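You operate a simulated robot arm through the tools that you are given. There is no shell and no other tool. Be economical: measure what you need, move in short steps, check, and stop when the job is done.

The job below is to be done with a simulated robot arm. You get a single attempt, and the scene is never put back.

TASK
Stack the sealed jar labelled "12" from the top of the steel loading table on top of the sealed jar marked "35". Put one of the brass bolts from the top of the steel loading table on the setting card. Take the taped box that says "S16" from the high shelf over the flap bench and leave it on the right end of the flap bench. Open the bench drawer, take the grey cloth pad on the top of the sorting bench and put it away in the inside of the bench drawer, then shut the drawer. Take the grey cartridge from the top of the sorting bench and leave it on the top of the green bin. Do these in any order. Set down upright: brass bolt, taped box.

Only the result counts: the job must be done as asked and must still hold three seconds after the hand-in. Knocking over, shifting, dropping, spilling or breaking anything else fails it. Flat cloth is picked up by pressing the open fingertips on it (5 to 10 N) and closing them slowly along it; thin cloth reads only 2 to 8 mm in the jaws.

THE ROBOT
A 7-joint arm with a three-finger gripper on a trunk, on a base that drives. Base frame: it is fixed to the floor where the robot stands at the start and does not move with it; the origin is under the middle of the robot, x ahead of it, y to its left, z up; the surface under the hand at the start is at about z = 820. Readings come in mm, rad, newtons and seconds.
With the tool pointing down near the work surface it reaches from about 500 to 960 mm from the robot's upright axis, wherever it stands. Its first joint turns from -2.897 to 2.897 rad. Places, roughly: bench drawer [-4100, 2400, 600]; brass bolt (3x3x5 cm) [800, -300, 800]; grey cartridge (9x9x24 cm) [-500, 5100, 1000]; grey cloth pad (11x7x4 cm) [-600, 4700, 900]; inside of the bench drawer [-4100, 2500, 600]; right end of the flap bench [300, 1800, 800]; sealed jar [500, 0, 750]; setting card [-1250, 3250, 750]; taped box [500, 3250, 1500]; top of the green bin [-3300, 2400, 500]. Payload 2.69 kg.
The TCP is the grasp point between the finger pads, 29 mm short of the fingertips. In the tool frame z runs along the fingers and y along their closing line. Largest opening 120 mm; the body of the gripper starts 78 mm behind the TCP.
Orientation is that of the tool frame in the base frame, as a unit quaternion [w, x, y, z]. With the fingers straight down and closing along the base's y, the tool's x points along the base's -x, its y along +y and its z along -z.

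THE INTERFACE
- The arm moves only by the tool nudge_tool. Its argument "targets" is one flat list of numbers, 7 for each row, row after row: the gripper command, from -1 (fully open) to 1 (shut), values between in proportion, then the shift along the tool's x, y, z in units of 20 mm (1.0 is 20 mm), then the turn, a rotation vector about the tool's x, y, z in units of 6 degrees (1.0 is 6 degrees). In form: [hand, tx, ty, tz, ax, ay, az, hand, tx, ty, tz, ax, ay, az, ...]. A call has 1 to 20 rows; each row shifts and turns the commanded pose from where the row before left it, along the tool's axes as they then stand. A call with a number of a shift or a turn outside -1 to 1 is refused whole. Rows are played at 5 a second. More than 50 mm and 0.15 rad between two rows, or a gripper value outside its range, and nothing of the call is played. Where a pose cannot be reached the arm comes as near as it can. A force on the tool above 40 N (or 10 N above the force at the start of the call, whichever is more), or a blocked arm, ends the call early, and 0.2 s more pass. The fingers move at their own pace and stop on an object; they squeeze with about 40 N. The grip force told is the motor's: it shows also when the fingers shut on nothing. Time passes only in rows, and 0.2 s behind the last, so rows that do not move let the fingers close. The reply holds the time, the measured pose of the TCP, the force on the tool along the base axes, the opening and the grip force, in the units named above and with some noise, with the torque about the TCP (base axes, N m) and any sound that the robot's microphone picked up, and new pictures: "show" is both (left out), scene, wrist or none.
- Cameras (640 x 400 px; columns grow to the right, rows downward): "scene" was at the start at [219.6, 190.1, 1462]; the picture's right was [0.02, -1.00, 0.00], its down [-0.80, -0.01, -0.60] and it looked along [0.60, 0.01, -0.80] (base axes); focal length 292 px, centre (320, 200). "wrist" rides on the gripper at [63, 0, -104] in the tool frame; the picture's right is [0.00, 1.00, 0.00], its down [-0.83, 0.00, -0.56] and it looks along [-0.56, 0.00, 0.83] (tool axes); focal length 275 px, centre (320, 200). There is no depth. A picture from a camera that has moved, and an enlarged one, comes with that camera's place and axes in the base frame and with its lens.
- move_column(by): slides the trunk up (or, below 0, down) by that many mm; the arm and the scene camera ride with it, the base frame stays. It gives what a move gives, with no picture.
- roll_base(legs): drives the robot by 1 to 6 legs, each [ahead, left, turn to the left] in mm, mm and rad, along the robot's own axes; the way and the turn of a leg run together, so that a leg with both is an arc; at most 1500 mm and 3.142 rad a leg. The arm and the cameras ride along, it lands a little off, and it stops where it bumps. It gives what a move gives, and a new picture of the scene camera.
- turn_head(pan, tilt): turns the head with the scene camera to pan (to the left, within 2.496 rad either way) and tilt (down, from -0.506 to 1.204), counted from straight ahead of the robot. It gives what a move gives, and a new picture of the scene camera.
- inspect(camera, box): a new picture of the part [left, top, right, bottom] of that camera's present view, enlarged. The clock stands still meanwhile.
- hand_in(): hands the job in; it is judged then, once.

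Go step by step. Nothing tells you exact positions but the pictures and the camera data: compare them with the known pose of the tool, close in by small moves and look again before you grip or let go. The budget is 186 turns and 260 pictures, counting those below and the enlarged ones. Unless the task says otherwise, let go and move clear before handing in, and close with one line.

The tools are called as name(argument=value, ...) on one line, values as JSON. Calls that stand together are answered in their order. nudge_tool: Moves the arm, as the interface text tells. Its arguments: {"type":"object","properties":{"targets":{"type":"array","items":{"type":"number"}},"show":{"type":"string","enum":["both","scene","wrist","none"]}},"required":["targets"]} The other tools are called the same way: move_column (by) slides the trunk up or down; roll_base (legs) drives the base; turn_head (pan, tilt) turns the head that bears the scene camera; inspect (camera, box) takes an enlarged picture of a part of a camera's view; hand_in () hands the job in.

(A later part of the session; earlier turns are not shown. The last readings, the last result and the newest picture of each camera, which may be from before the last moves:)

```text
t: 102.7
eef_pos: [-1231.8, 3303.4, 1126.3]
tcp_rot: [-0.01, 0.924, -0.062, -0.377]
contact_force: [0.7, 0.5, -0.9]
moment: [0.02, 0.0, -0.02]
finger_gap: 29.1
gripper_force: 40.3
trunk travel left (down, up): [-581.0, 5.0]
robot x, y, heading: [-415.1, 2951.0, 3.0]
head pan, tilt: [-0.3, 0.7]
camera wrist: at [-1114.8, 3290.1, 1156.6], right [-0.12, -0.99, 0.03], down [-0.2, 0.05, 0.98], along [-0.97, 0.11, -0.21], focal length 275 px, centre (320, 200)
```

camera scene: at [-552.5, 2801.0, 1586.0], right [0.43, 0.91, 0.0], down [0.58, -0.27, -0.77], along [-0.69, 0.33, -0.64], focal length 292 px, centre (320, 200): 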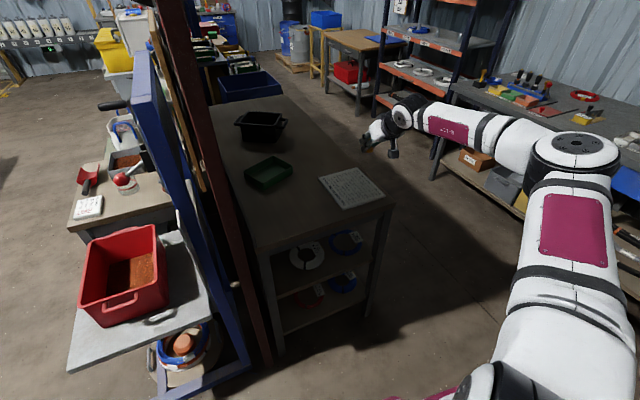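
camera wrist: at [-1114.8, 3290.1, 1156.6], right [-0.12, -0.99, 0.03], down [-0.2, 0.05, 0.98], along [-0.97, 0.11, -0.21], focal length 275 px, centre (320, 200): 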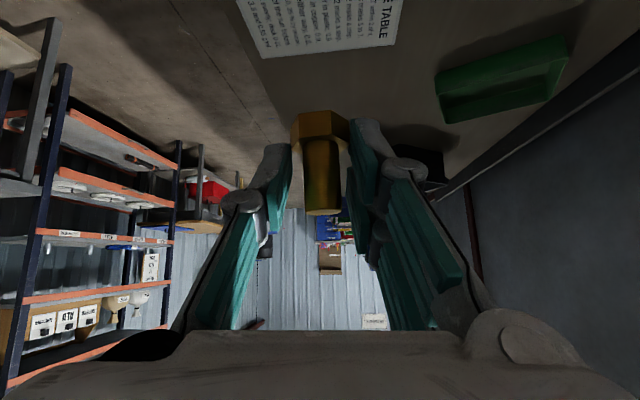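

The card centre is at (-1390,3347). I'll drive the hand over it and lower to about 60 mm above.

roll_base(legs=[[160, -19, 0]])

move_column(by=-210)

nudge_tool(targets=[1, 0, 0, 0, 0, 0, 0])

```text
t: 104.2
eef_pos: [-1389.4, 3343.4, 1126.7]
tcp_rot: [-0.008, 0.924, -0.061, -0.377]
contact_force: [0.5, -0.3, -0.6]
moment: [-0.01, -0.01, -0.02]
finger_gap: 28.8
gripper_force: 40.1
trunk travel left (down, up): [-581.0, 5.0]
robot x, y, heading: [-572.3, 2991.1, 3.003]
head pan, tilt: [-0.3, 0.7]
camera scene: at [-708.5, 2842.0, 1586.1], right [0.42, 0.91, 0.0], down [0.58, -0.27, -0.76], along [-0.69, 0.32, -0.64], focal length 292 px, centre (320, 200)
```

scene: 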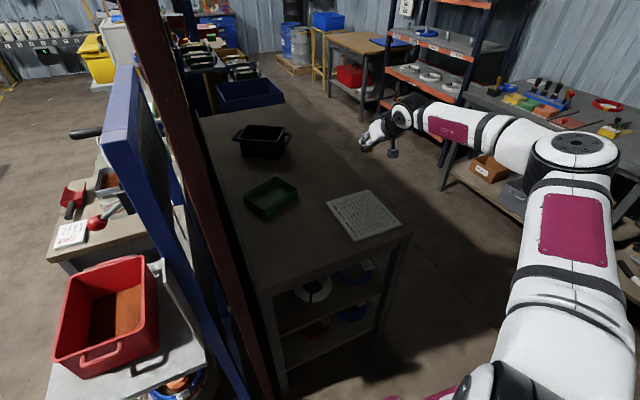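

```text
t: 106.4
eef_pos: [-1389.2, 3343.9, 917.1]
tcp_rot: [-0.009, 0.924, -0.061, -0.376]
contact_force: [0.3, -0.4, -0.8]
moment: [0.0, -0.03, -0.02]
finger_gap: 28.7
gripper_force: 40.2
trunk travel left (down, up): [-371.0, 215.0]
robot x, y, heading: [-573.7, 2989.4, 3.005]
head pan, tilt: [-0.3, 0.7]
```

```text
t: 106.8
eef_pos: [-1390.5, 3343.1, 915.5]
tcp_rot: [-0.008, 0.924, -0.061, -0.377]
contact_force: [-0.5, 0.7, -1.4]
moment: [0.01, -0.01, 0.0]
finger_gap: 28.8
gripper_force: 40.2
trunk travel left (down, up): [-371.0, 215.0]
robot x, y, heading: [-571.6, 2989.6, 3.005]
head pan, tilt: [-0.3, 0.7]
camera scene: at [-898.1, 2868.4, 1376.0], right [0.42, 0.91, 0.0], down [0.58, -0.27, -0.76], along [-0.69, 0.32, -0.64], focal length 292 px, centre (320, 200)
camera wrist: at [-1271.5, 3330.3, 946.5], right [-0.11, -0.99, 0.03], down [-0.2, 0.05, 0.98], along [-0.97, 0.11, -0.21], focal length 275 px, centre (320, 200)
```

scene: 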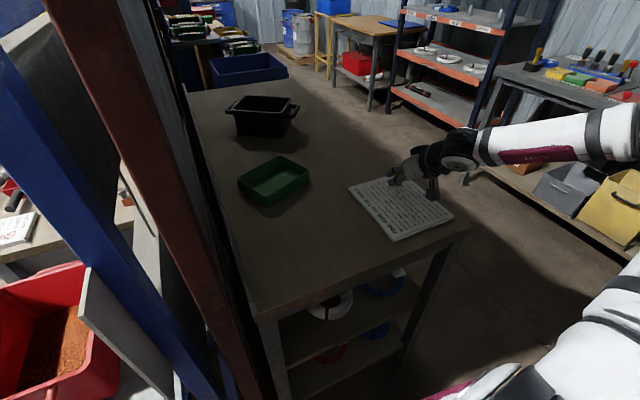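
wrist: 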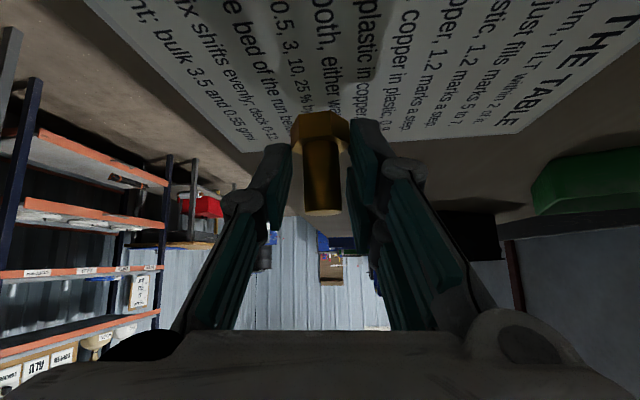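

Over the card. Lowering 52 more, then checking.

move_column(by=-52)

nudge_tool(targets=[1, 0, 0, 0, 0, 0, 0])

inspect(camera="scene", box=[340, 120, 480, 240])

```text
t: 107.3
eef_pos: [-1397.8, 3343.3, 906.4]
tcp_rot: [-0.01, 0.922, -0.057, -0.384]
contact_force: [-6.3, 0.6, 15.2]
moment: [-0.17, 0.22, -0.08]
finger_gap: 28.7
gripper_force: 39.7
trunk travel left (down, up): [-351.0, 235.0]
robot x, y, heading: [-570.3, 2989.7, 3.002]
head pan, tilt: [-0.3, 0.7]
stopped: the force on the tool passed its limit at 62 N (the readings are from after the stop); the commanded pose is now the measured one
```

```text
t: 107.7
eef_pos: [-1396.3, 3343.1, 904.0]
tcp_rot: [-0.009, 0.922, -0.058, -0.384]
contact_force: [-9.8, 0.6, 22.2]
moment: [-0.22, 0.43, -0.11]
finger_gap: 29.0
gripper_force: 40.1
trunk travel left (down, up): [-351.0, 235.0]
robot x, y, heading: [-569.8, 2994.2, 3.005]
head pan, tilt: [-0.3, 0.7]
camera scene: at [-908.1, 2869.6, 1356.4], right [0.42, 0.91, 0.0], down [0.58, -0.27, -0.77], along [-0.69, 0.33, -0.64], focal length 292 px, centre (320, 200)
camera wrist: at [-1278.1, 3330.6, 933.5], right [-0.11, -0.99, 0.02], down [-0.19, 0.04, 0.98], along [-0.98, 0.1, -0.19], focal length 275 px, centre (320, 200)
```

scene: 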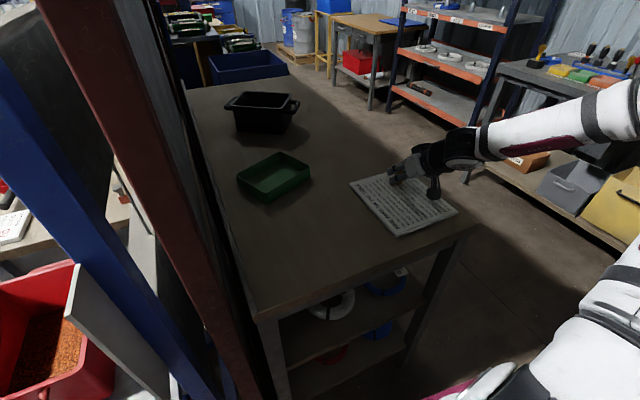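
wrist: 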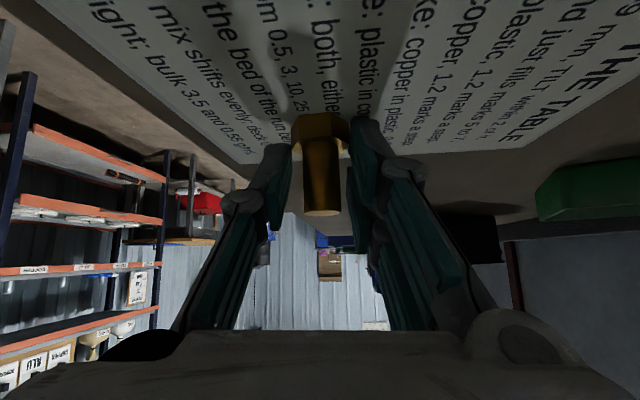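

```text
3.33 times, centred on (410, 180) of scene
camera zoom: at [-908.1, 2869.6, 1356.4], right [0.42, 0.91, 0.0], down [0.58, -0.27, -0.77], along [-0.69, 0.33, -0.64], focal length 972 px, centre (20, 267)
```

zoom: 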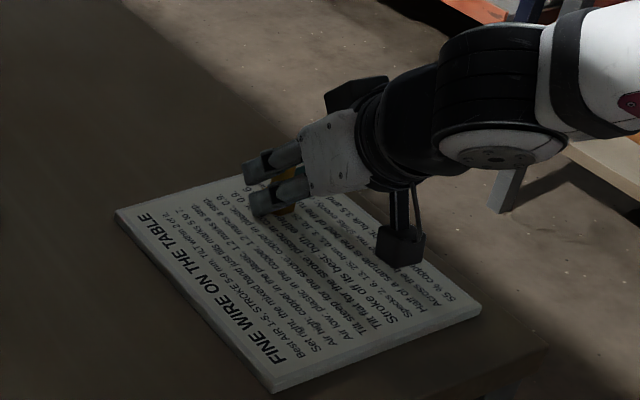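

Contact came earlier: the card top is at about z 872, and the bolt is seated on it, at least 50 mm inside its edges. I'll ease the pressure slightly, then open.

nudge_tool(targets=[1, -0.08, 0, -0.08, 0, 0, 0, 1, -0.04, 0, -0.04, 0, 0, 0], show="none")

```text
t: 108.3
eef_pos: [-1394.1, 3344.1, 904.1]
tcp_rot: [-0.009, 0.923, -0.059, -0.381]
contact_force: [-3.4, -1.6, 8.3]
moment: [-0.26, 0.12, -0.01]
finger_gap: 28.6
gripper_force: 40.1
trunk travel left (down, up): [-351.0, 235.0]
robot x, y, heading: [-570.8, 2988.8, 3.004]
head pan, tilt: [-0.3, 0.7]
```

nudge_tool(targets=[0.4, 0, 0, 0, 0, 0, 0, 0.2, 0, 0, 0, 0, 0, 0, -0.2, 0, 0, 0, 0, 0, 0, -0.2, 0, 0, 0, 0, 0, 0], show="both")

```text
t: 109.3
eef_pos: [-1394.6, 3344.6, 905.3]
tcp_rot: [-0.01, 0.922, -0.059, -0.381]
contact_force: [-0.1, 0.5, -0.6]
moment: [0.0, 0.0, 0.01]
finger_gap: 71.9
gripper_force: 0.1
trunk travel left (down, up): [-351.0, 235.0]
robot x, y, heading: [-570.2, 2990.8, 3.005]
head pan, tilt: [-0.3, 0.7]
camera scene: at [-908.5, 2869.9, 1356.3], right [0.42, 0.91, 0.0], down [0.58, -0.27, -0.76], along [-0.69, 0.32, -0.64], focal length 292 px, centre (320, 200)
camera wrist: at [-1276.7, 3331.1, 934.8], right [-0.11, -0.99, 0.02], down [-0.19, 0.05, 0.98], along [-0.97, 0.1, -0.2], focal length 275 px, centre (320, 200)
```

scene: 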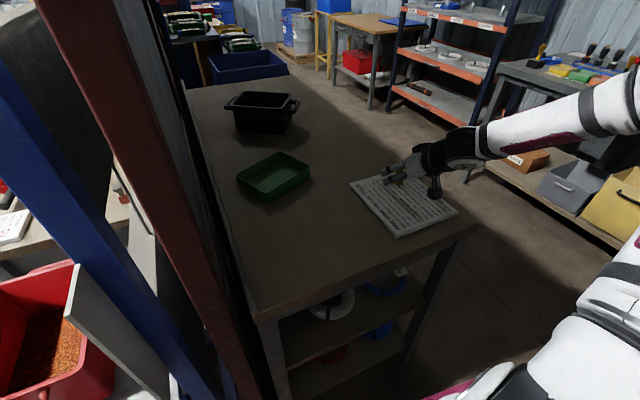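
wrist: 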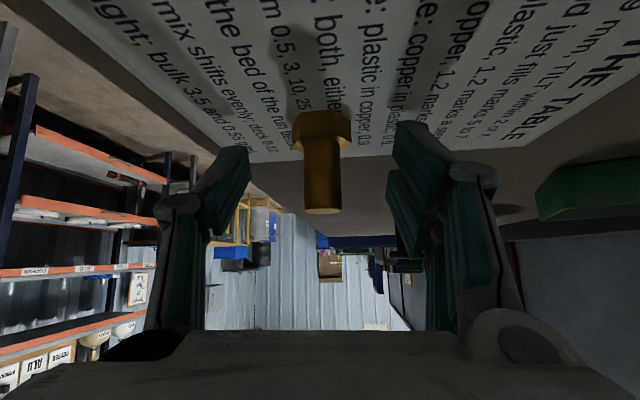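

The bolt stands on the card. I'll raise straight up, then back away and check.

move_column(by=90)

roll_base(legs=[[-150, 0, 0]])

inspect(camera="scene", box=[260, 120, 460, 260])

```text
t: 110.6
eef_pos: [-1395.9, 3344.0, 995.7]
tcp_rot: [-0.009, 0.922, -0.058, -0.382]
contact_force: [0.6, -0.3, -0.4]
moment: [0.0, 0.01, 0.0]
finger_gap: 71.9
gripper_force: 0.0
trunk travel left (down, up): [-441.0, 145.0]
robot x, y, heading: [-573.3, 2995.6, 3.004]
head pan, tilt: [-0.3, 0.7]
```

```text
t: 111.9
eef_pos: [-1244.2, 3323.7, 997.0]
tcp_rot: [-0.01, 0.922, -0.059, -0.382]
contact_force: [-0.1, 0.2, 0.4]
moment: [0.01, 0.0, -0.03]
finger_gap: 72.0
gripper_force: 0.0
trunk travel left (down, up): [-441.0, 145.0]
robot x, y, heading: [-419.9, 2968.2, 3.001]
head pan, tilt: [-0.3, 0.7]
camera scene: at [-703.1, 2841.5, 1446.2], right [0.43, 0.9, 0.0], down [0.58, -0.27, -0.76], along [-0.69, 0.33, -0.64], focal length 292 px, centre (320, 200)
```

scene: 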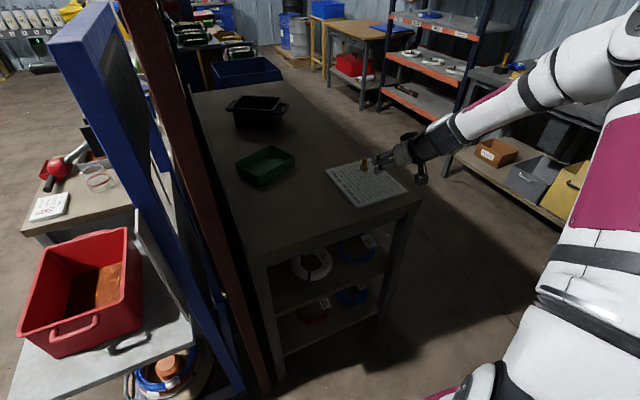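

```text
2.86 times, centred on (360, 190) of scene
camera zoom: at [-703.1, 2841.5, 1446.2], right [0.43, 0.9, 0.0], down [0.58, -0.27, -0.76], along [-0.69, 0.33, -0.64], focal length 833 px, centre (206, 229)
```

zoom: 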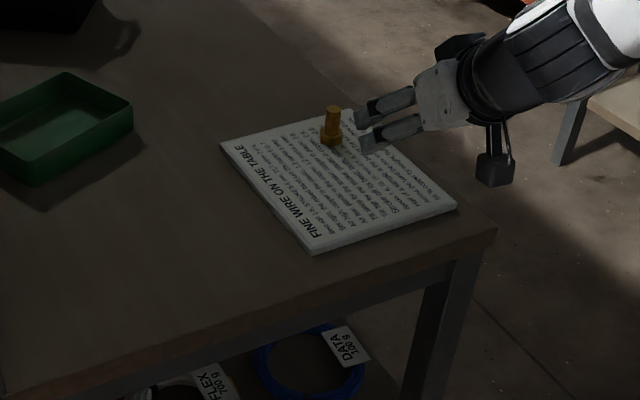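

The bolt is done. Next is the box. I'll turn back to face +y and inspect the high shelf for "S16".

roll_base(legs=[[0, 0, -1.43]])

turn_head(pan=-1.3, tilt=0.0)

inspect(camera="scene", box=[160, 80, 480, 280])

```text
t: 115.8
eef_pos: [-184.8, 3833.5, 996.3]
tcp_rot: [-0.258, 0.657, -0.65, -0.282]
contact_force: [-0.4, 0.3, -0.5]
moment: [0.0, -0.01, -0.02]
finger_gap: 72.1
gripper_force: 0.0
trunk travel left (down, up): [-441.0, 145.0]
robot x, y, heading: [-417.2, 2973.0, 1.566]
head pan, tilt: [-0.3, 0.7]
camera scene: at [-589.9, 3226.3, 1446.2], right [0.96, -0.3, 0.0], down [-0.19, -0.62, -0.76], along [0.23, 0.73, -0.64], focal length 292 px, centre (320, 200)
```

scene: 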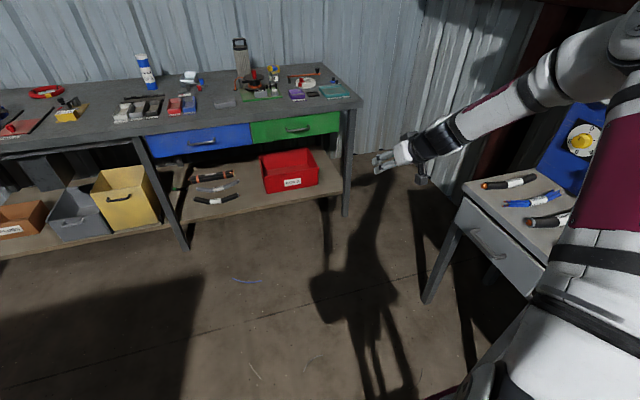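

```text
t: 117.1
eef_pos: [-186.7, 3832.7, 997.7]
tcp_rot: [-0.258, 0.658, -0.65, -0.281]
contact_force: [0.2, -0.8, -0.4]
moment: [-0.02, 0.01, 0.0]
finger_gap: 72.0
gripper_force: 0.0
trunk travel left (down, up): [-441.0, 145.0]
robot x, y, heading: [-423.4, 2970.6, 1.573]
head pan, tilt: [-1.3, 0.0]
camera scene: at [-528.3, 3169.3, 1510.0], right [0.27, -0.96, 0.0], down [0.0, 0.0, -1.0], along [0.96, 0.27, 0.0], focal length 292 px, centre (320, 200)
```

scene: 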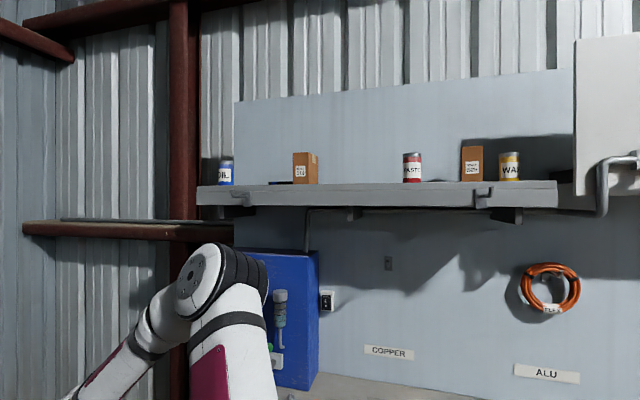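

```text
2.00 times, centred on (320, 180) of scene
camera zoom: at [-528.3, 3169.3, 1510.0], right [0.27, -0.96, 0.0], down [0.0, 0.0, -1.0], along [0.96, 0.27, 0.0], focal length 583 px, centre (320, 240)
```

zoom: 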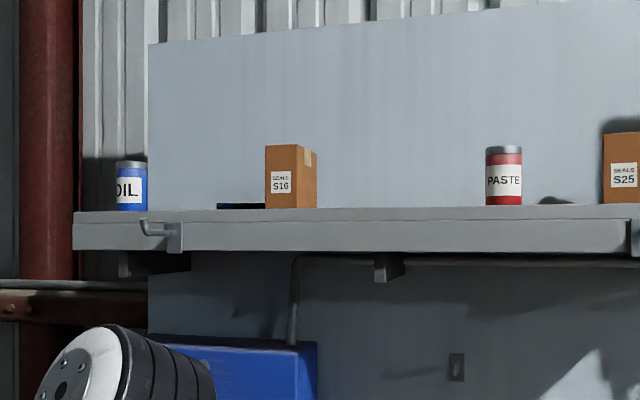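

S16 is the left box, at about (497,3520) on the shelf at z about 1555. I'll raise the trunk and then the arm here, where it is free.

move_column(by=140)

nudge_tool(targets=[-1, -0.7, 0, -0.7, 0, 0, 0, -1, -0.7, 0, -0.7, 0, 0, 0, -1, -0.7, 0, -0.7, 0, 0, 0, -1, -0.7, 0, -0.7, 0, 0, 0, -1, -0.7, 0, -0.7, 0, 0, 0, -1, -0.7, 0, -0.7, 0, 0, 0, -1, -0.7, 0, -0.7, 0, 0, 0, -1, -0.7, 0, -0.7, 0, 0, 0, -1, -0.7, 0, -0.7, 0, 0, 0, -1, -0.7, 0, -0.7, 0, 0, 0, -1, -0.7, 0, -0.7, 0, 0, 0, -1, -0.7, 0, -0.7, 0, 0, 0, -1, -0.7, 0, -0.7, 0, 0, 0, -1, -0.7, 0, -0.7, 0, 0, 0, -1, -0.7, 0, -0.7, 0, 0, 0, -1, -0.7, 0, -0.7, 0, 0, 0, -1, -0.7, 0, -0.7, 0, 0, 0, -1, -0.7, 0, -0.7, 0, 0, 0, -1, -0.7, 0, -0.7, 0, 0, 0, -1, -0.7, 0, -0.7, 0, 0, 0], show="none")

turn_head(pan=-1.3, tilt=0.1)

```text
t: 118.8
eef_pos: [-186.4, 3835.1, 1135.6]
tcp_rot: [-0.258, 0.658, -0.649, -0.282]
contact_force: [-0.9, 0.1, -0.7]
moment: [0.0, -0.01, 0.0]
finger_gap: 71.9
gripper_force: 0.1
trunk travel left (down, up): [-581.0, 5.0]
robot x, y, heading: [-425.4, 2965.4, 1.572]
head pan, tilt: [-1.3, 0.0]
```

```text
t: 123.0
eef_pos: [-184.2, 3818.3, 1507.5]
tcp_rot: [-0.258, 0.657, -0.65, -0.282]
contact_force: [0.2, 0.4, 0.2]
moment: [0.0, 0.01, -0.02]
finger_gap: 119.9
gripper_force: 0.0
out of reach, approached as far as the arm can: row 18, 19, 20
trunk travel left (down, up): [-581.0, 5.0]
robot x, y, heading: [-420.5, 2970.7, 1.578]
head pan, tilt: [-1.3, 0.0]
```

```text
t: 123.7
eef_pos: [-184.3, 3819.3, 1508.4]
tcp_rot: [-0.258, 0.657, -0.649, -0.282]
contact_force: [-0.4, -0.2, -0.4]
moment: [-0.01, -0.01, -0.01]
finger_gap: 120.1
gripper_force: 0.0
trunk travel left (down, up): [-581.0, 5.0]
robot x, y, heading: [-424.7, 2970.8, 1.573]
head pan, tilt: [-1.3, 0.099]
camera scene: at [-526.4, 3023.6, 1641.0], right [0.27, -0.96, 0.0], down [-0.1, -0.03, -1.0], along [0.96, 0.27, -0.1], focal length 292 px, centre (320, 200)
```

scene: 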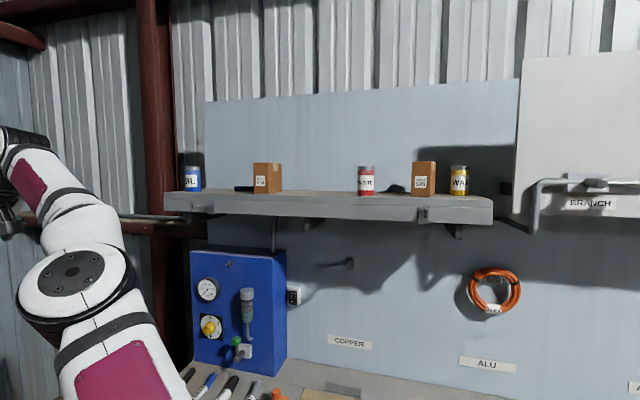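

inspect(camera="scene", box=[160, 140, 320, 240])

```text
4.00 times, centred on (240, 190) of scene
camera zoom: at [-526.4, 3023.6, 1641.0], right [0.27, -0.96, 0.0], down [-0.1, -0.03, -1.0], along [0.96, 0.27, -0.1], focal length 1166 px, centre (640, 240)
```

zoom: 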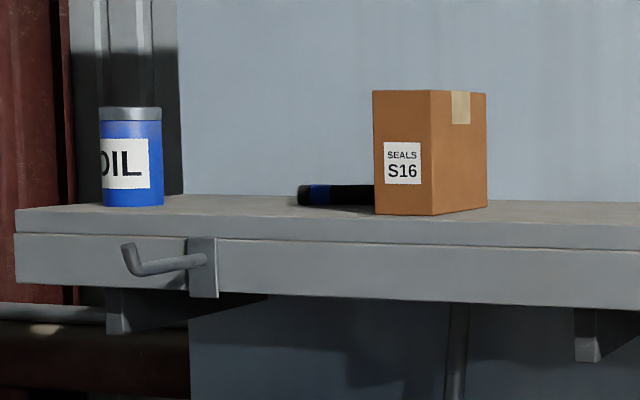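

The box is about 50 wide (y), 110 deep and 98 tall, with its front near the shelf's front edge. I'll try a flatter hand (about 63° from vertical), pulled nearer, for the extra height.

nudge_tool(targets=[-1, 0, 0, 0, 0, -1, 0, -1, 0, 0, 0, 0, -1, 0, -1, 0, 0, 0, 0, -1, 0, -1, -0.45, 0, -0.89, 0, 0, 0, -1, -0.45, 0, -0.89, 0, 0, 0, -1, -0.45, 0, -0.89, 0, 0, 0, -1, -0.45, 0, -0.89, 0, 0, 0, -1, -0.89, 0, -0.45, 0, 0, 0, -1, -0.89, 0, -0.45, 0, 0, 0, -1, -0.89, 0, -0.45, 0, 0, 0, -1, -0.89, 0, -0.45, 0, 0, 0, -1, -0.89, 0, -0.45, 0, 0, 0, -1, -0.89, 0, -0.45, 0, 0, 0], show="none")

```text
t: 126.5
eef_pos: [-182.7, 3769.4, 1675.8]
tcp_rot: [-0.356, 0.606, -0.601, -0.381]
contact_force: [-0.1, -0.1, 0.6]
moment: [-0.01, 0.01, 0.0]
finger_gap: 120.1
gripper_force: 0.1
out of reach, approached as far as the arm can: row 13
trunk travel left (down, up): [-581.0, 5.0]
robot x, y, heading: [-422.6, 2970.4, 1.571]
head pan, tilt: [-1.3, 0.099]
```

Reached z 1676. I'll move the base to (-650,3695), then turn to face +x so the hand is in front of the box.

roll_base(legs=[[725, 228, 0], [0, 0, -1.571]])

turn_head(pan=-0.3, tilt=0.15)

nudge_tool(targets=[-1, 0, 0, 0, 0, 0, 0], show="wrist")

```text
t: 134.3
eef_pos: [153.0, 3457.4, 1676.7]
tcp_rot: [0.52, -0.012, 0.854, 0.023]
contact_force: [0.3, -0.7, 0.2]
moment: [0.03, -0.02, -0.02]
finger_gap: 120.1
gripper_force: 0.0
trunk travel left (down, up): [-581.0, 5.0]
robot x, y, heading: [-649.4, 3679.2, 0.022]
head pan, tilt: [-1.3, 0.099]
camera scene: at [-601.7, 3782.2, 1641.0], right [-0.96, -0.29, 0.0], down [-0.03, 0.1, -1.0], along [0.29, -0.95, -0.1], focal length 292 px, centre (320, 200)
```

scene: 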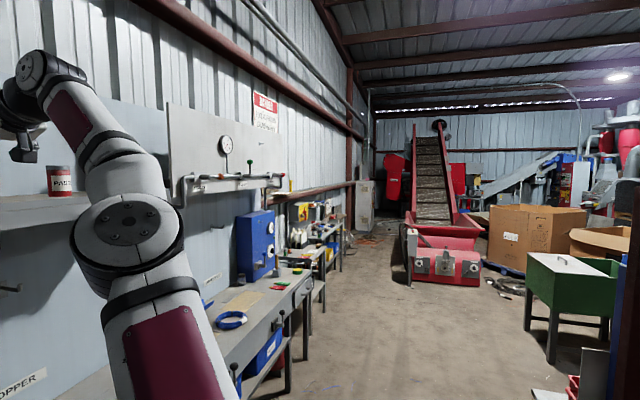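

```text
t: 135.6
eef_pos: [152.9, 3456.9, 1675.7]
tcp_rot: [0.521, -0.012, 0.853, 0.023]
contact_force: [0.7, -0.2, -0.8]
moment: [-0.01, 0.0, 0.0]
finger_gap: 119.9
gripper_force: 0.1
trunk travel left (down, up): [-581.0, 5.0]
robot x, y, heading: [-650.8, 3680.4, 0.023]
head pan, tilt: [-0.3, 0.15]
camera scene: at [-539.0, 3844.7, 1636.3], right [-0.28, -0.96, 0.0], down [-0.14, 0.04, -0.99], along [0.95, -0.27, -0.15], focal length 292 px, centre (320, 200)
```

scene: 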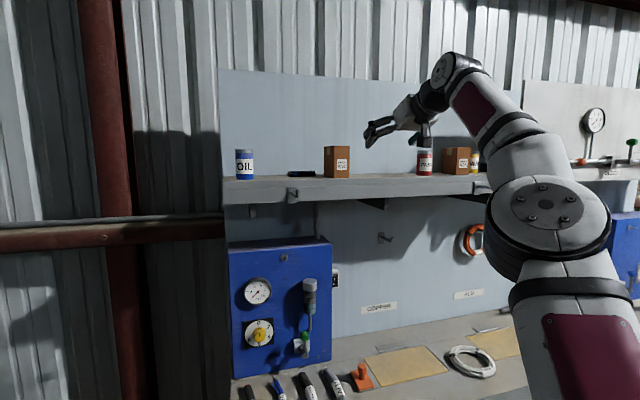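

```text
t: 136.0
eef_pos: [153.6, 3458.1, 1675.8]
tcp_rot: [0.521, -0.011, 0.853, 0.023]
contact_force: [0.4, -0.3, -0.1]
moment: [0.0, -0.03, 0.03]
finger_gap: 120.2
gripper_force: 0.1
trunk travel left (down, up): [-581.0, 5.0]
robot x, y, heading: [-647.5, 3682.1, 0.019]
head pan, tilt: [-0.3, 0.15]
camera wrist: at [32.6, 3451.7, 1667.0], right [-0.05, 1.0, 0.02], down [-0.11, -0.03, 0.99], along [0.99, 0.04, 0.12], focal length 275 px, centre (320, 200)
```

wrist: 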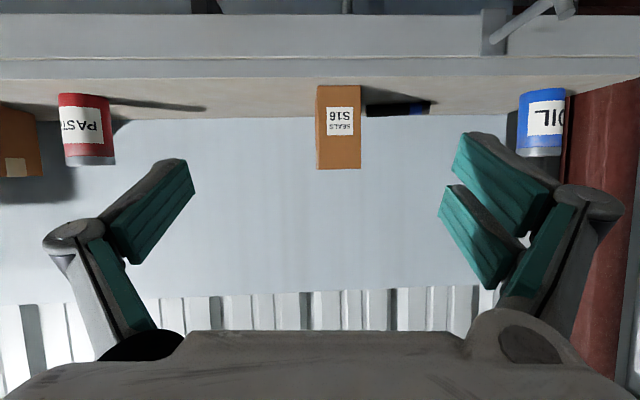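

The box is ahead at about y 3490. I'll align sideways, close in by 110, and lower to z 1647.

roll_base(legs=[[110, 30, -0.02]])

nudge_tool(targets=[-1, 0.65, 0, 0.33, 0, 0, 0, -1, 0.65, 0, 0.33, 0, 0, 0, -1, 0, 0, 0, 0, 0, 0])

```text
t: 137.2
eef_pos: [260.0, 3472.1, 1675.5]
tcp_rot: [0.521, -0.002, 0.853, 0.017]
contact_force: [0.8, 0.3, -0.2]
moment: [-0.01, 0.01, 0.01]
finger_gap: 120.0
gripper_force: 0.1
trunk travel left (down, up): [-581.0, 5.0]
robot x, y, heading: [-545.0, 3712.7, -0.001]
head pan, tilt: [-0.3, 0.15]
camera scene: at [-424.9, 3873.7, 1636.3], right [-0.3, -0.96, 0.0], down [-0.14, 0.04, -0.99], along [0.94, -0.29, -0.15], focal length 292 px, centre (320, 200)
```

scene: 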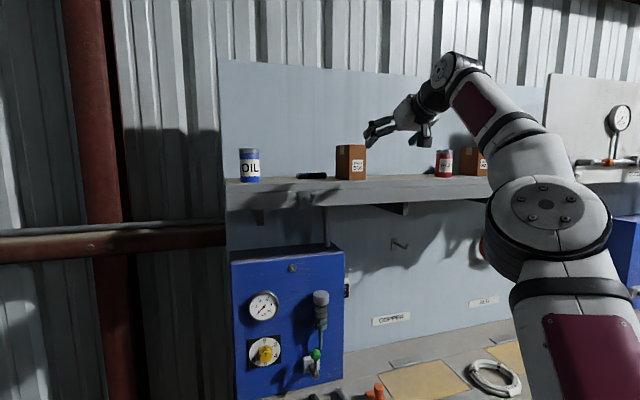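

```text
t: 138.0
eef_pos: [259.6, 3472.7, 1647.1]
tcp_rot: [0.521, -0.003, 0.853, 0.018]
contact_force: [0.3, -0.2, -0.4]
moment: [0.01, 0.01, 0.0]
finger_gap: 119.8
gripper_force: 0.1
trunk travel left (down, up): [-581.0, 5.0]
robot x, y, heading: [-543.0, 3710.1, 0.002]
head pan, tilt: [-0.3, 0.15]
camera scene: at [-424.9, 3873.8, 1636.3], right [-0.3, -0.96, 0.0], down [-0.14, 0.04, -0.99], along [0.94, -0.29, -0.15], focal length 292 px, centre (320, 200)
camera wrist: at [138.5, 3469.7, 1637.5], right [-0.03, 1.0, 0.02], down [-0.12, -0.03, 0.99], along [0.99, 0.02, 0.12], focal length 275 px, centre (320, 200)
```

scene: 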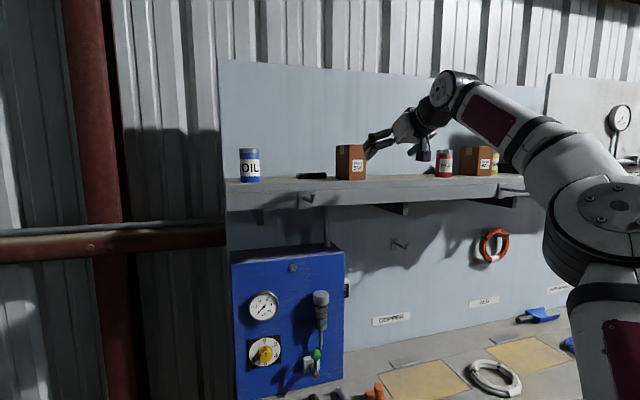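
wrist: 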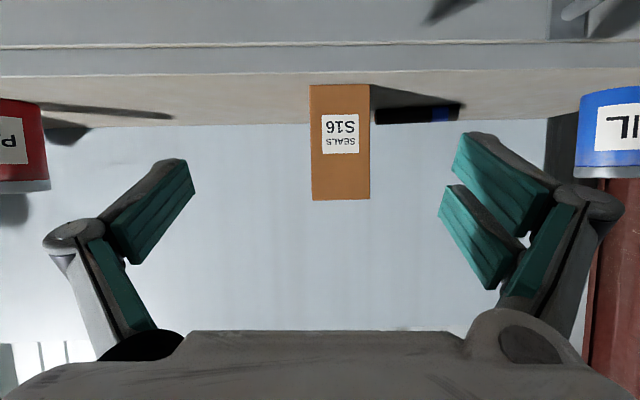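

Box: front at x about 435, y 3469–3531, z 1553–1671. Forward 150, left 27, then check.

roll_base(legs=[[150, 27, 0]])

nudge_tool(targets=[-1, 0, 0, 0, 0, 0, 0], show="wrist")

```text
t: 139.4
eef_pos: [409.4, 3500.0, 1646.2]
tcp_rot: [0.522, -0.004, 0.853, 0.018]
contact_force: [0.1, -0.3, 0.1]
moment: [-0.01, -0.01, -0.01]
finger_gap: 119.9
gripper_force: 0.1
trunk travel left (down, up): [-581.0, 5.0]
robot x, y, heading: [-388.7, 3741.0, 0.001]
head pan, tilt: [-0.3, 0.15]
camera scene: at [-275.6, 3900.9, 1636.3], right [-0.29, -0.96, 0.0], down [-0.14, 0.04, -0.99], along [0.94, -0.29, -0.15], focal length 292 px, centre (320, 200)
```

scene: 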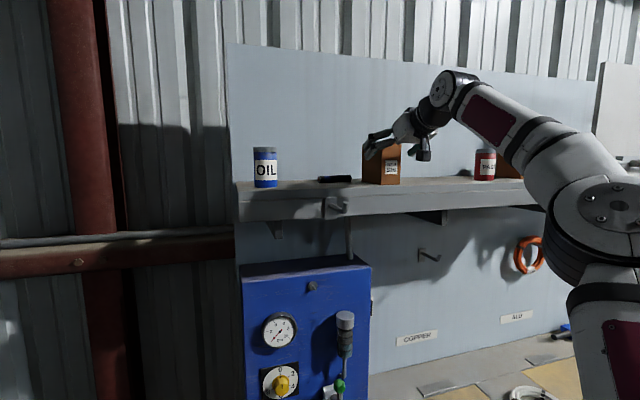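

```text
t: 139.8
eef_pos: [408.6, 3500.8, 1646.2]
tcp_rot: [0.521, -0.003, 0.853, 0.018]
contact_force: [0.3, 0.3, 0.3]
moment: [0.0, 0.01, -0.02]
finger_gap: 120.2
gripper_force: 0.0
trunk travel left (down, up): [-581.0, 5.0]
robot x, y, heading: [-391.8, 3738.3, 0.002]
head pan, tilt: [-0.3, 0.15]
camera wrist: at [288.2, 3497.3, 1637.4], right [-0.03, 1.0, 0.02], down [-0.12, -0.03, 0.99], along [0.99, 0.02, 0.12], focal length 275 px, centre (320, 200)
```

wrist: 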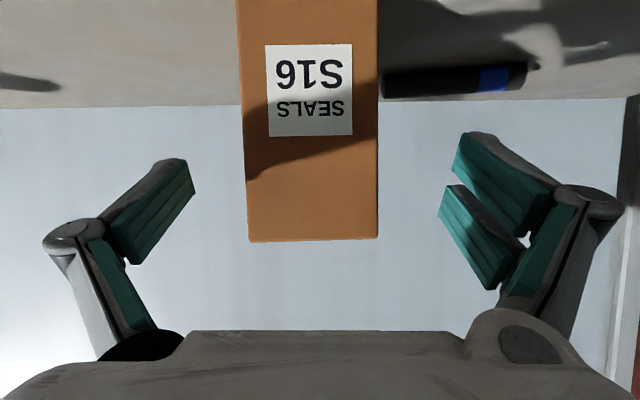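

The TCP is at the box front face (x about 411). I'll go in 45 mm and 4 mm to the right, then close.

roll_base(legs=[[45, -4, 0]])

nudge_tool(targets=[-1, 0, 0, 0, 0, 0, 0], show="wrist")

```text
t: 140.7
eef_pos: [454.4, 3496.1, 1647.2]
tcp_rot: [0.521, -0.004, 0.854, 0.019]
contact_force: [0.0, -0.3, -0.2]
moment: [-0.03, 0.0, -0.02]
finger_gap: 120.1
gripper_force: 0.1
trunk travel left (down, up): [-581.0, 5.0]
robot x, y, heading: [-344.4, 3734.0, -0.001]
head pan, tilt: [-0.3, 0.15]
camera scene: at [-230.2, 3896.9, 1636.3], right [-0.29, -0.96, 0.0], down [-0.14, 0.04, -0.99], along [0.94, -0.29, -0.15], focal length 292 px, centre (320, 200)
```

scene: 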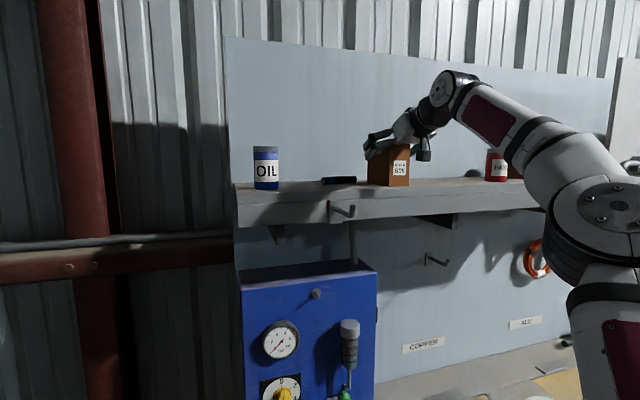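

```text
t: 141.1
eef_pos: [453.6, 3496.9, 1645.8]
tcp_rot: [0.521, -0.003, 0.853, 0.018]
contact_force: [0.9, 0.1, -0.7]
moment: [-0.02, -0.01, 0.0]
finger_gap: 120.2
gripper_force: 0.0
trunk travel left (down, up): [-581.0, 5.0]
robot x, y, heading: [-346.9, 3739.3, 0.002]
head pan, tilt: [-0.3, 0.15]
camera wrist: at [333.7, 3493.4, 1637.3], right [-0.03, 1.0, 0.02], down [-0.11, -0.03, 0.99], along [0.99, 0.02, 0.12], focal length 275 px, centre (320, 200)
```

wrist: 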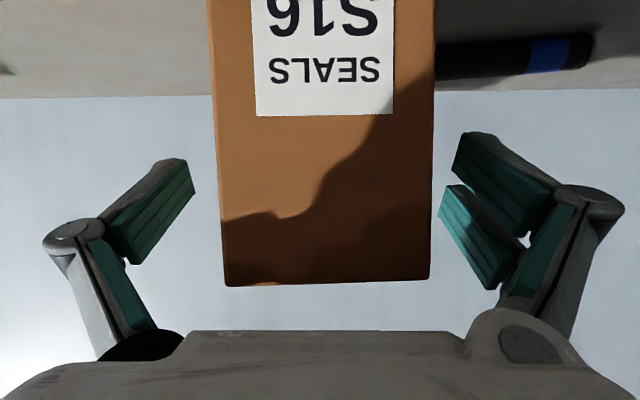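

nudge_tool(targets=[-0.4, 0, 0.15, 0, 0, 0, 0, 0, 0, 0, 0, 0, 0, 0, 1, 0, 0, 0, 0, 0, 0, 1, 0, 0, 0, 0, 0, 0, 1, 0, 0, 0, 0, 0, 0], show="none")

nudge_tool(targets=[1, -0.45, 0, -0.23, 0, 0, 0, 1, -0.45, 0, -0.23, 0, 0, 0, 1, 0, 0, 0, 0, 0, 0])

```text
t: 142.3
eef_pos: [453.3, 3499.3, 1646.1]
tcp_rot: [0.521, -0.004, 0.853, 0.018]
contact_force: [0.3, -2.7, 1.6]
moment: [-0.31, 0.07, 0.0]
finger_gap: 57.8
gripper_force: 40.5
trunk travel left (down, up): [-581.0, 5.0]
robot x, y, heading: [-342.1, 3735.9, 0.001]
head pan, tilt: [-0.3, 0.15]
```

```text
t: 143.1
eef_pos: [453.5, 3499.1, 1666.2]
tcp_rot: [0.521, -0.004, 0.854, 0.018]
contact_force: [0.2, 0.4, -2.9]
moment: [-0.02, -0.03, -0.01]
finger_gap: 58.0
gripper_force: 39.5
trunk travel left (down, up): [-581.0, 5.0]
robot x, y, heading: [-344.2, 3738.1, -0.001]
head pan, tilt: [-0.3, 0.15]
camera scene: at [-230.0, 3896.9, 1636.3], right [-0.29, -0.96, 0.0], down [-0.14, 0.04, -0.99], along [0.94, -0.29, -0.15], focal length 292 px, centre (320, 200)
camera wrist: at [333.9, 3495.6, 1657.2], right [-0.03, 1.0, 0.02], down [-0.11, -0.03, 0.99], along [0.99, 0.02, 0.11], focal length 275 px, centre (320, 200)
```

scene: 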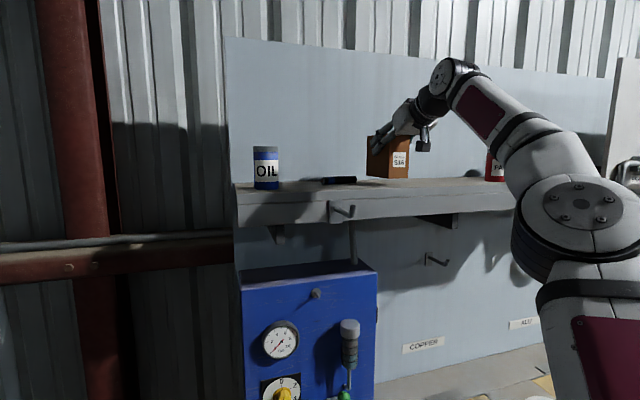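
wrist: 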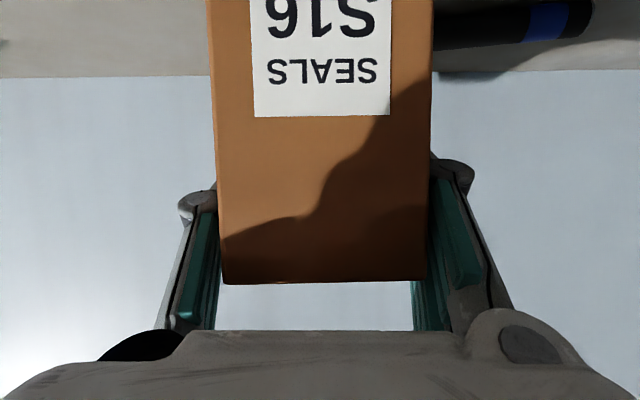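

Box held and lifted. I'll back out 280 and look along the bench towards its right end.

roll_base(legs=[[-285, 0, 0]])

turn_head(pan=-1.0, tilt=0.35)

```text
t: 145.1
eef_pos: [168.2, 3496.6, 1666.4]
tcp_rot: [0.521, -0.003, 0.853, 0.018]
contact_force: [-0.4, 0.2, -3.3]
moment: [0.05, 0.03, 0.0]
finger_gap: 57.6
gripper_force: 40.0
trunk travel left (down, up): [-581.0, 5.0]
robot x, y, heading: [-626.3, 3733.1, -0.002]
head pan, tilt: [-0.3, 0.15]
camera scene: at [-515.2, 3896.6, 1636.2], right [-0.3, -0.96, 0.0], down [-0.14, 0.04, -0.99], along [0.94, -0.29, -0.15], focal length 292 px, centre (320, 200)
```

scene: 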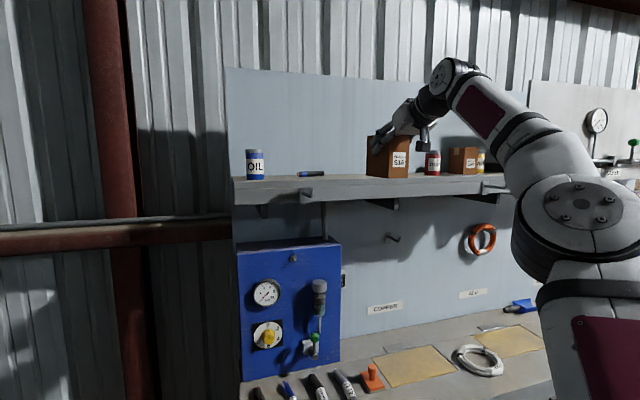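

```text
t: 146.1
eef_pos: [169.0, 3497.1, 1665.3]
tcp_rot: [0.521, -0.003, 0.853, 0.018]
contact_force: [-0.6, 0.6, -2.1]
moment: [0.0, 0.01, -0.03]
finger_gap: 57.8
gripper_force: 40.1
trunk travel left (down, up): [-581.0, 5.0]
robot x, y, heading: [-632.2, 3737.9, 0.001]
head pan, tilt: [-1.0, 0.351]
camera scene: at [-553.5, 3845.8, 1617.6], right [-0.84, -0.54, 0.0], down [-0.19, 0.29, -0.94], along [0.51, -0.79, -0.34], focal length 292 px, centre (320, 200)
```

scene: 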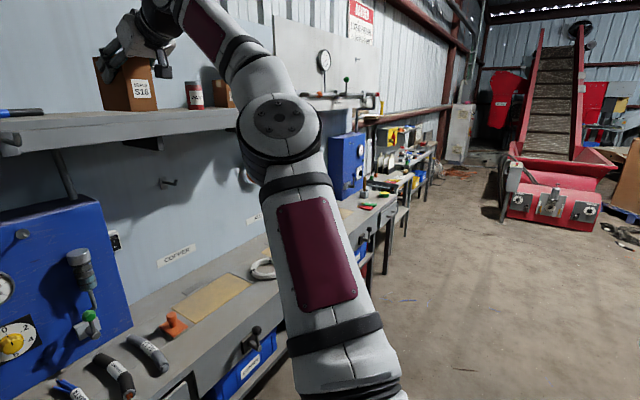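

roll_base(legs=[[0, -1400, 0]])

turn_head(pan=-0.6, tilt=0.65)

```text
t: 153.1
eef_pos: [176.6, 2104.9, 1665.9]
tcp_rot: [0.521, -0.007, 0.853, 0.021]
contact_force: [-0.5, 0.1, -4.1]
moment: [0.0, 0.03, 0.05]
finger_gap: 57.8
gripper_force: 40.2
trunk travel left (down, up): [-581.0, 5.0]
robot x, y, heading: [-624.8, 2334.7, 0.01]
head pan, tilt: [-1.0, 0.351]
camera scene: at [-549.0, 2446.2, 1617.6], right [-0.84, -0.55, 0.0], down [-0.19, 0.29, -0.94], along [0.51, -0.79, -0.34], focal length 292 px, centre (320, 200)
```

scene: 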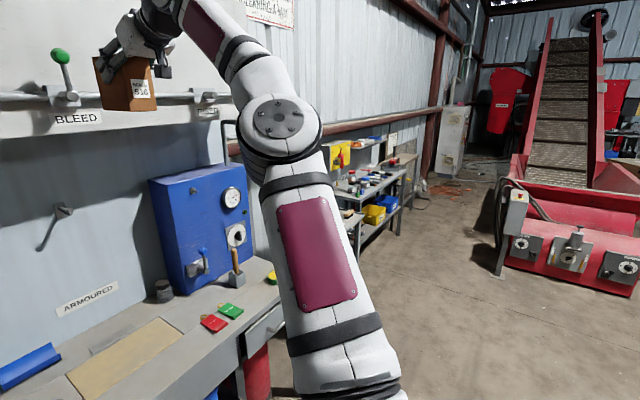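

```text
t: 154.0
eef_pos: [176.2, 2105.4, 1665.8]
tcp_rot: [0.521, -0.007, 0.854, 0.02]
contact_force: [0.2, -0.2, -2.4]
moment: [-0.02, 0.03, 0.0]
finger_gap: 57.3
gripper_force: 40.6
trunk travel left (down, up): [-581.0, 5.0]
robot x, y, heading: [-626.2, 2334.0, 0.011]
head pan, tilt: [-0.6, 0.649]
camera scene: at [-528.0, 2475.6, 1590.6], right [-0.56, -0.83, 0.0], down [-0.5, 0.34, -0.8], along [0.66, -0.44, -0.6], focal length 292 px, centre (320, 200)
```

scene: 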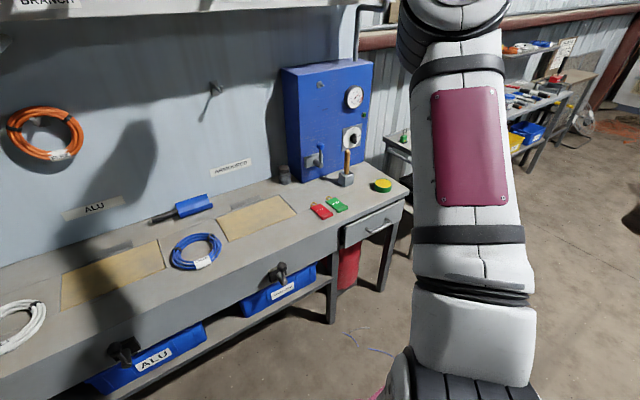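

inspect(camera="scene", box=[220, 120, 440, 270])

```text
2.67 times, centred on (330, 195) of scene
camera zoom: at [-528.0, 2475.6, 1590.6], right [-0.56, -0.83, 0.0], down [-0.5, 0.34, -0.8], along [0.66, -0.44, -0.6], focal length 777 px, centre (293, 213)
```

zoom: 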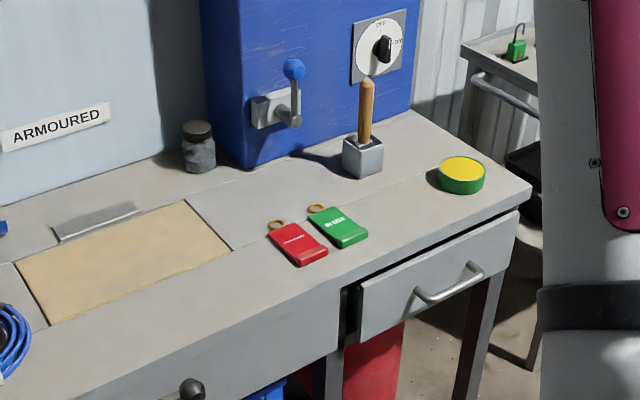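

The free spot on the bench's right end is between the green tag and the tape roll, at about (175,1780). I'll drive right 325, keeping the head still for parallax.

roll_base(legs=[[0, -325, -0.01]])

inspect(camera="scene", box=[160, 120, 440, 300])

```text
t: 156.1
eef_pos: [174.7, 1772.2, 1665.1]
tcp_rot: [0.521, -0.004, 0.853, 0.019]
contact_force: [-0.2, -0.3, -2.7]
moment: [0.01, 0.05, -0.03]
finger_gap: 57.7
gripper_force: 39.4
trunk travel left (down, up): [-581.0, 5.0]
robot x, y, heading: [-624.5, 2009.1, 0.001]
head pan, tilt: [-0.6, 0.649]
camera scene: at [-525.3, 2148.9, 1590.5], right [-0.57, -0.82, 0.0], down [-0.5, 0.34, -0.8], along [0.66, -0.45, -0.6], focal length 292 px, centre (320, 200)
```

scene: 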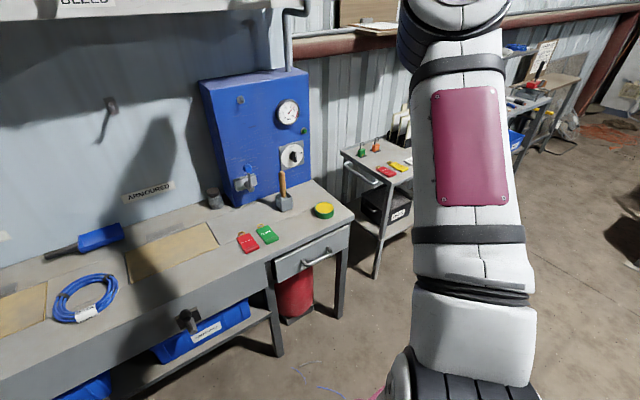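

```text
2.22 times, centred on (300, 210) of scene
camera zoom: at [-525.3, 2148.9, 1590.5], right [-0.57, -0.82, 0.0], down [-0.5, 0.34, -0.8], along [0.66, -0.45, -0.6], focal length 648 px, centre (364, 178)
```

zoom: 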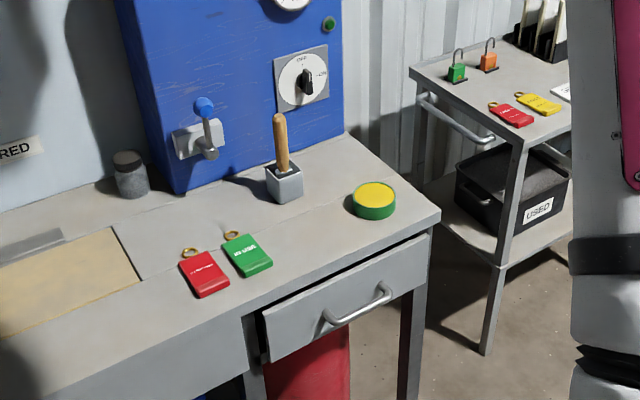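

By parallax the bench top is at z about 808. The free spot is at about (222,1732), with a hammer handle behind it at (350,1730). I'll align the hand and lower the trunk.

roll_base(legs=[[45, -40, 0]])

move_column(by=-300)

nudge_tool(targets=[1, 0, 0, 0, 0, 0, 0])

```text
t: 157.1
eef_pos: [220.9, 1731.7, 1665.7]
tcp_rot: [0.521, -0.002, 0.853, 0.017]
contact_force: [-0.2, 0.4, -3.2]
moment: [-0.03, 0.08, -0.01]
finger_gap: 57.6
gripper_force: 40.1
trunk travel left (down, up): [-581.0, 5.0]
robot x, y, heading: [-576.4, 1967.2, 0.006]
head pan, tilt: [-0.6, 0.649]
camera scene: at [-479.6, 2108.5, 1590.5], right [-0.57, -0.82, 0.0], down [-0.5, 0.34, -0.8], along [0.66, -0.45, -0.6], focal length 292 px, centre (320, 200)
```

scene: 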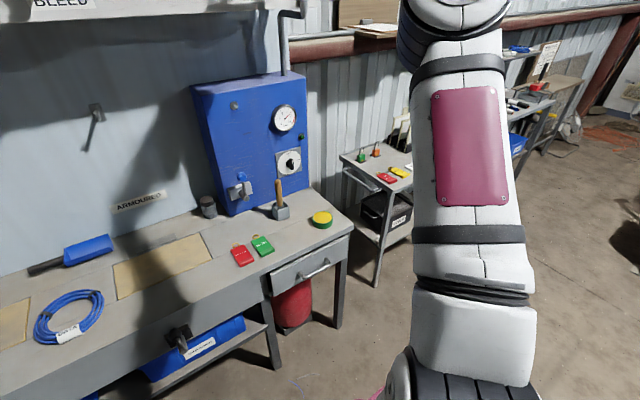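

```text
t: 160.1
eef_pos: [221.7, 1730.4, 1365.3]
tcp_rot: [0.521, -0.003, 0.853, 0.018]
contact_force: [0.2, -0.4, -3.1]
moment: [0.01, 0.03, 0.01]
finger_gap: 57.7
gripper_force: 40.8
trunk travel left (down, up): [-281.0, 305.0]
robot x, y, heading: [-582.0, 1968.3, -0.0]
head pan, tilt: [-0.6, 0.649]
```

```text
t: 160.5
eef_pos: [221.5, 1730.0, 1365.3]
tcp_rot: [0.521, -0.003, 0.853, 0.018]
contact_force: [-0.2, 0.0, -2.5]
moment: [-0.01, 0.06, 0.01]
finger_gap: 57.7
gripper_force: 40.4
trunk travel left (down, up): [-281.0, 305.0]
robot x, y, heading: [-581.5, 1968.7, -0.001]
head pan, tilt: [-0.6, 0.649]
camera scene: at [-247.2, 2108.1, 1291.1], right [-0.57, -0.82, 0.0], down [-0.5, 0.34, -0.8], along [0.66, -0.45, -0.6], focal length 292 px, centre (320, 200)
camera wrist: at [100.5, 1727.6, 1357.0], right [-0.03, 1.0, 0.02], down [-0.11, -0.03, 0.99], along [0.99, 0.02, 0.11], focal length 275 px, centre (320, 200)
```

scene: 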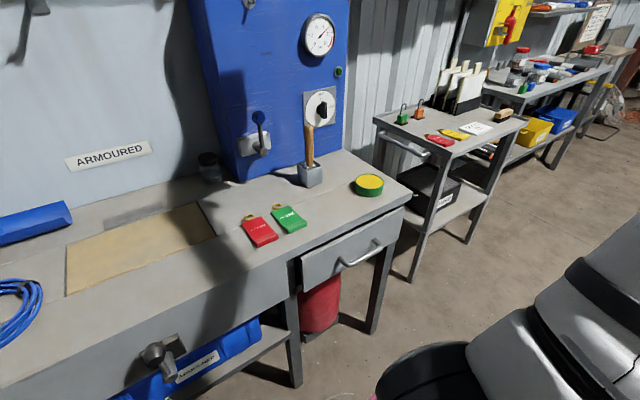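
wrist: 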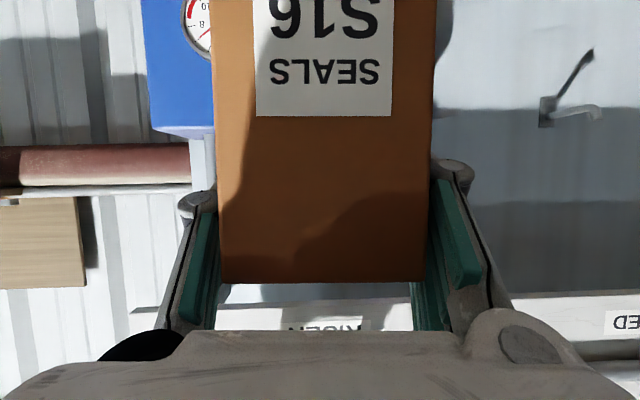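

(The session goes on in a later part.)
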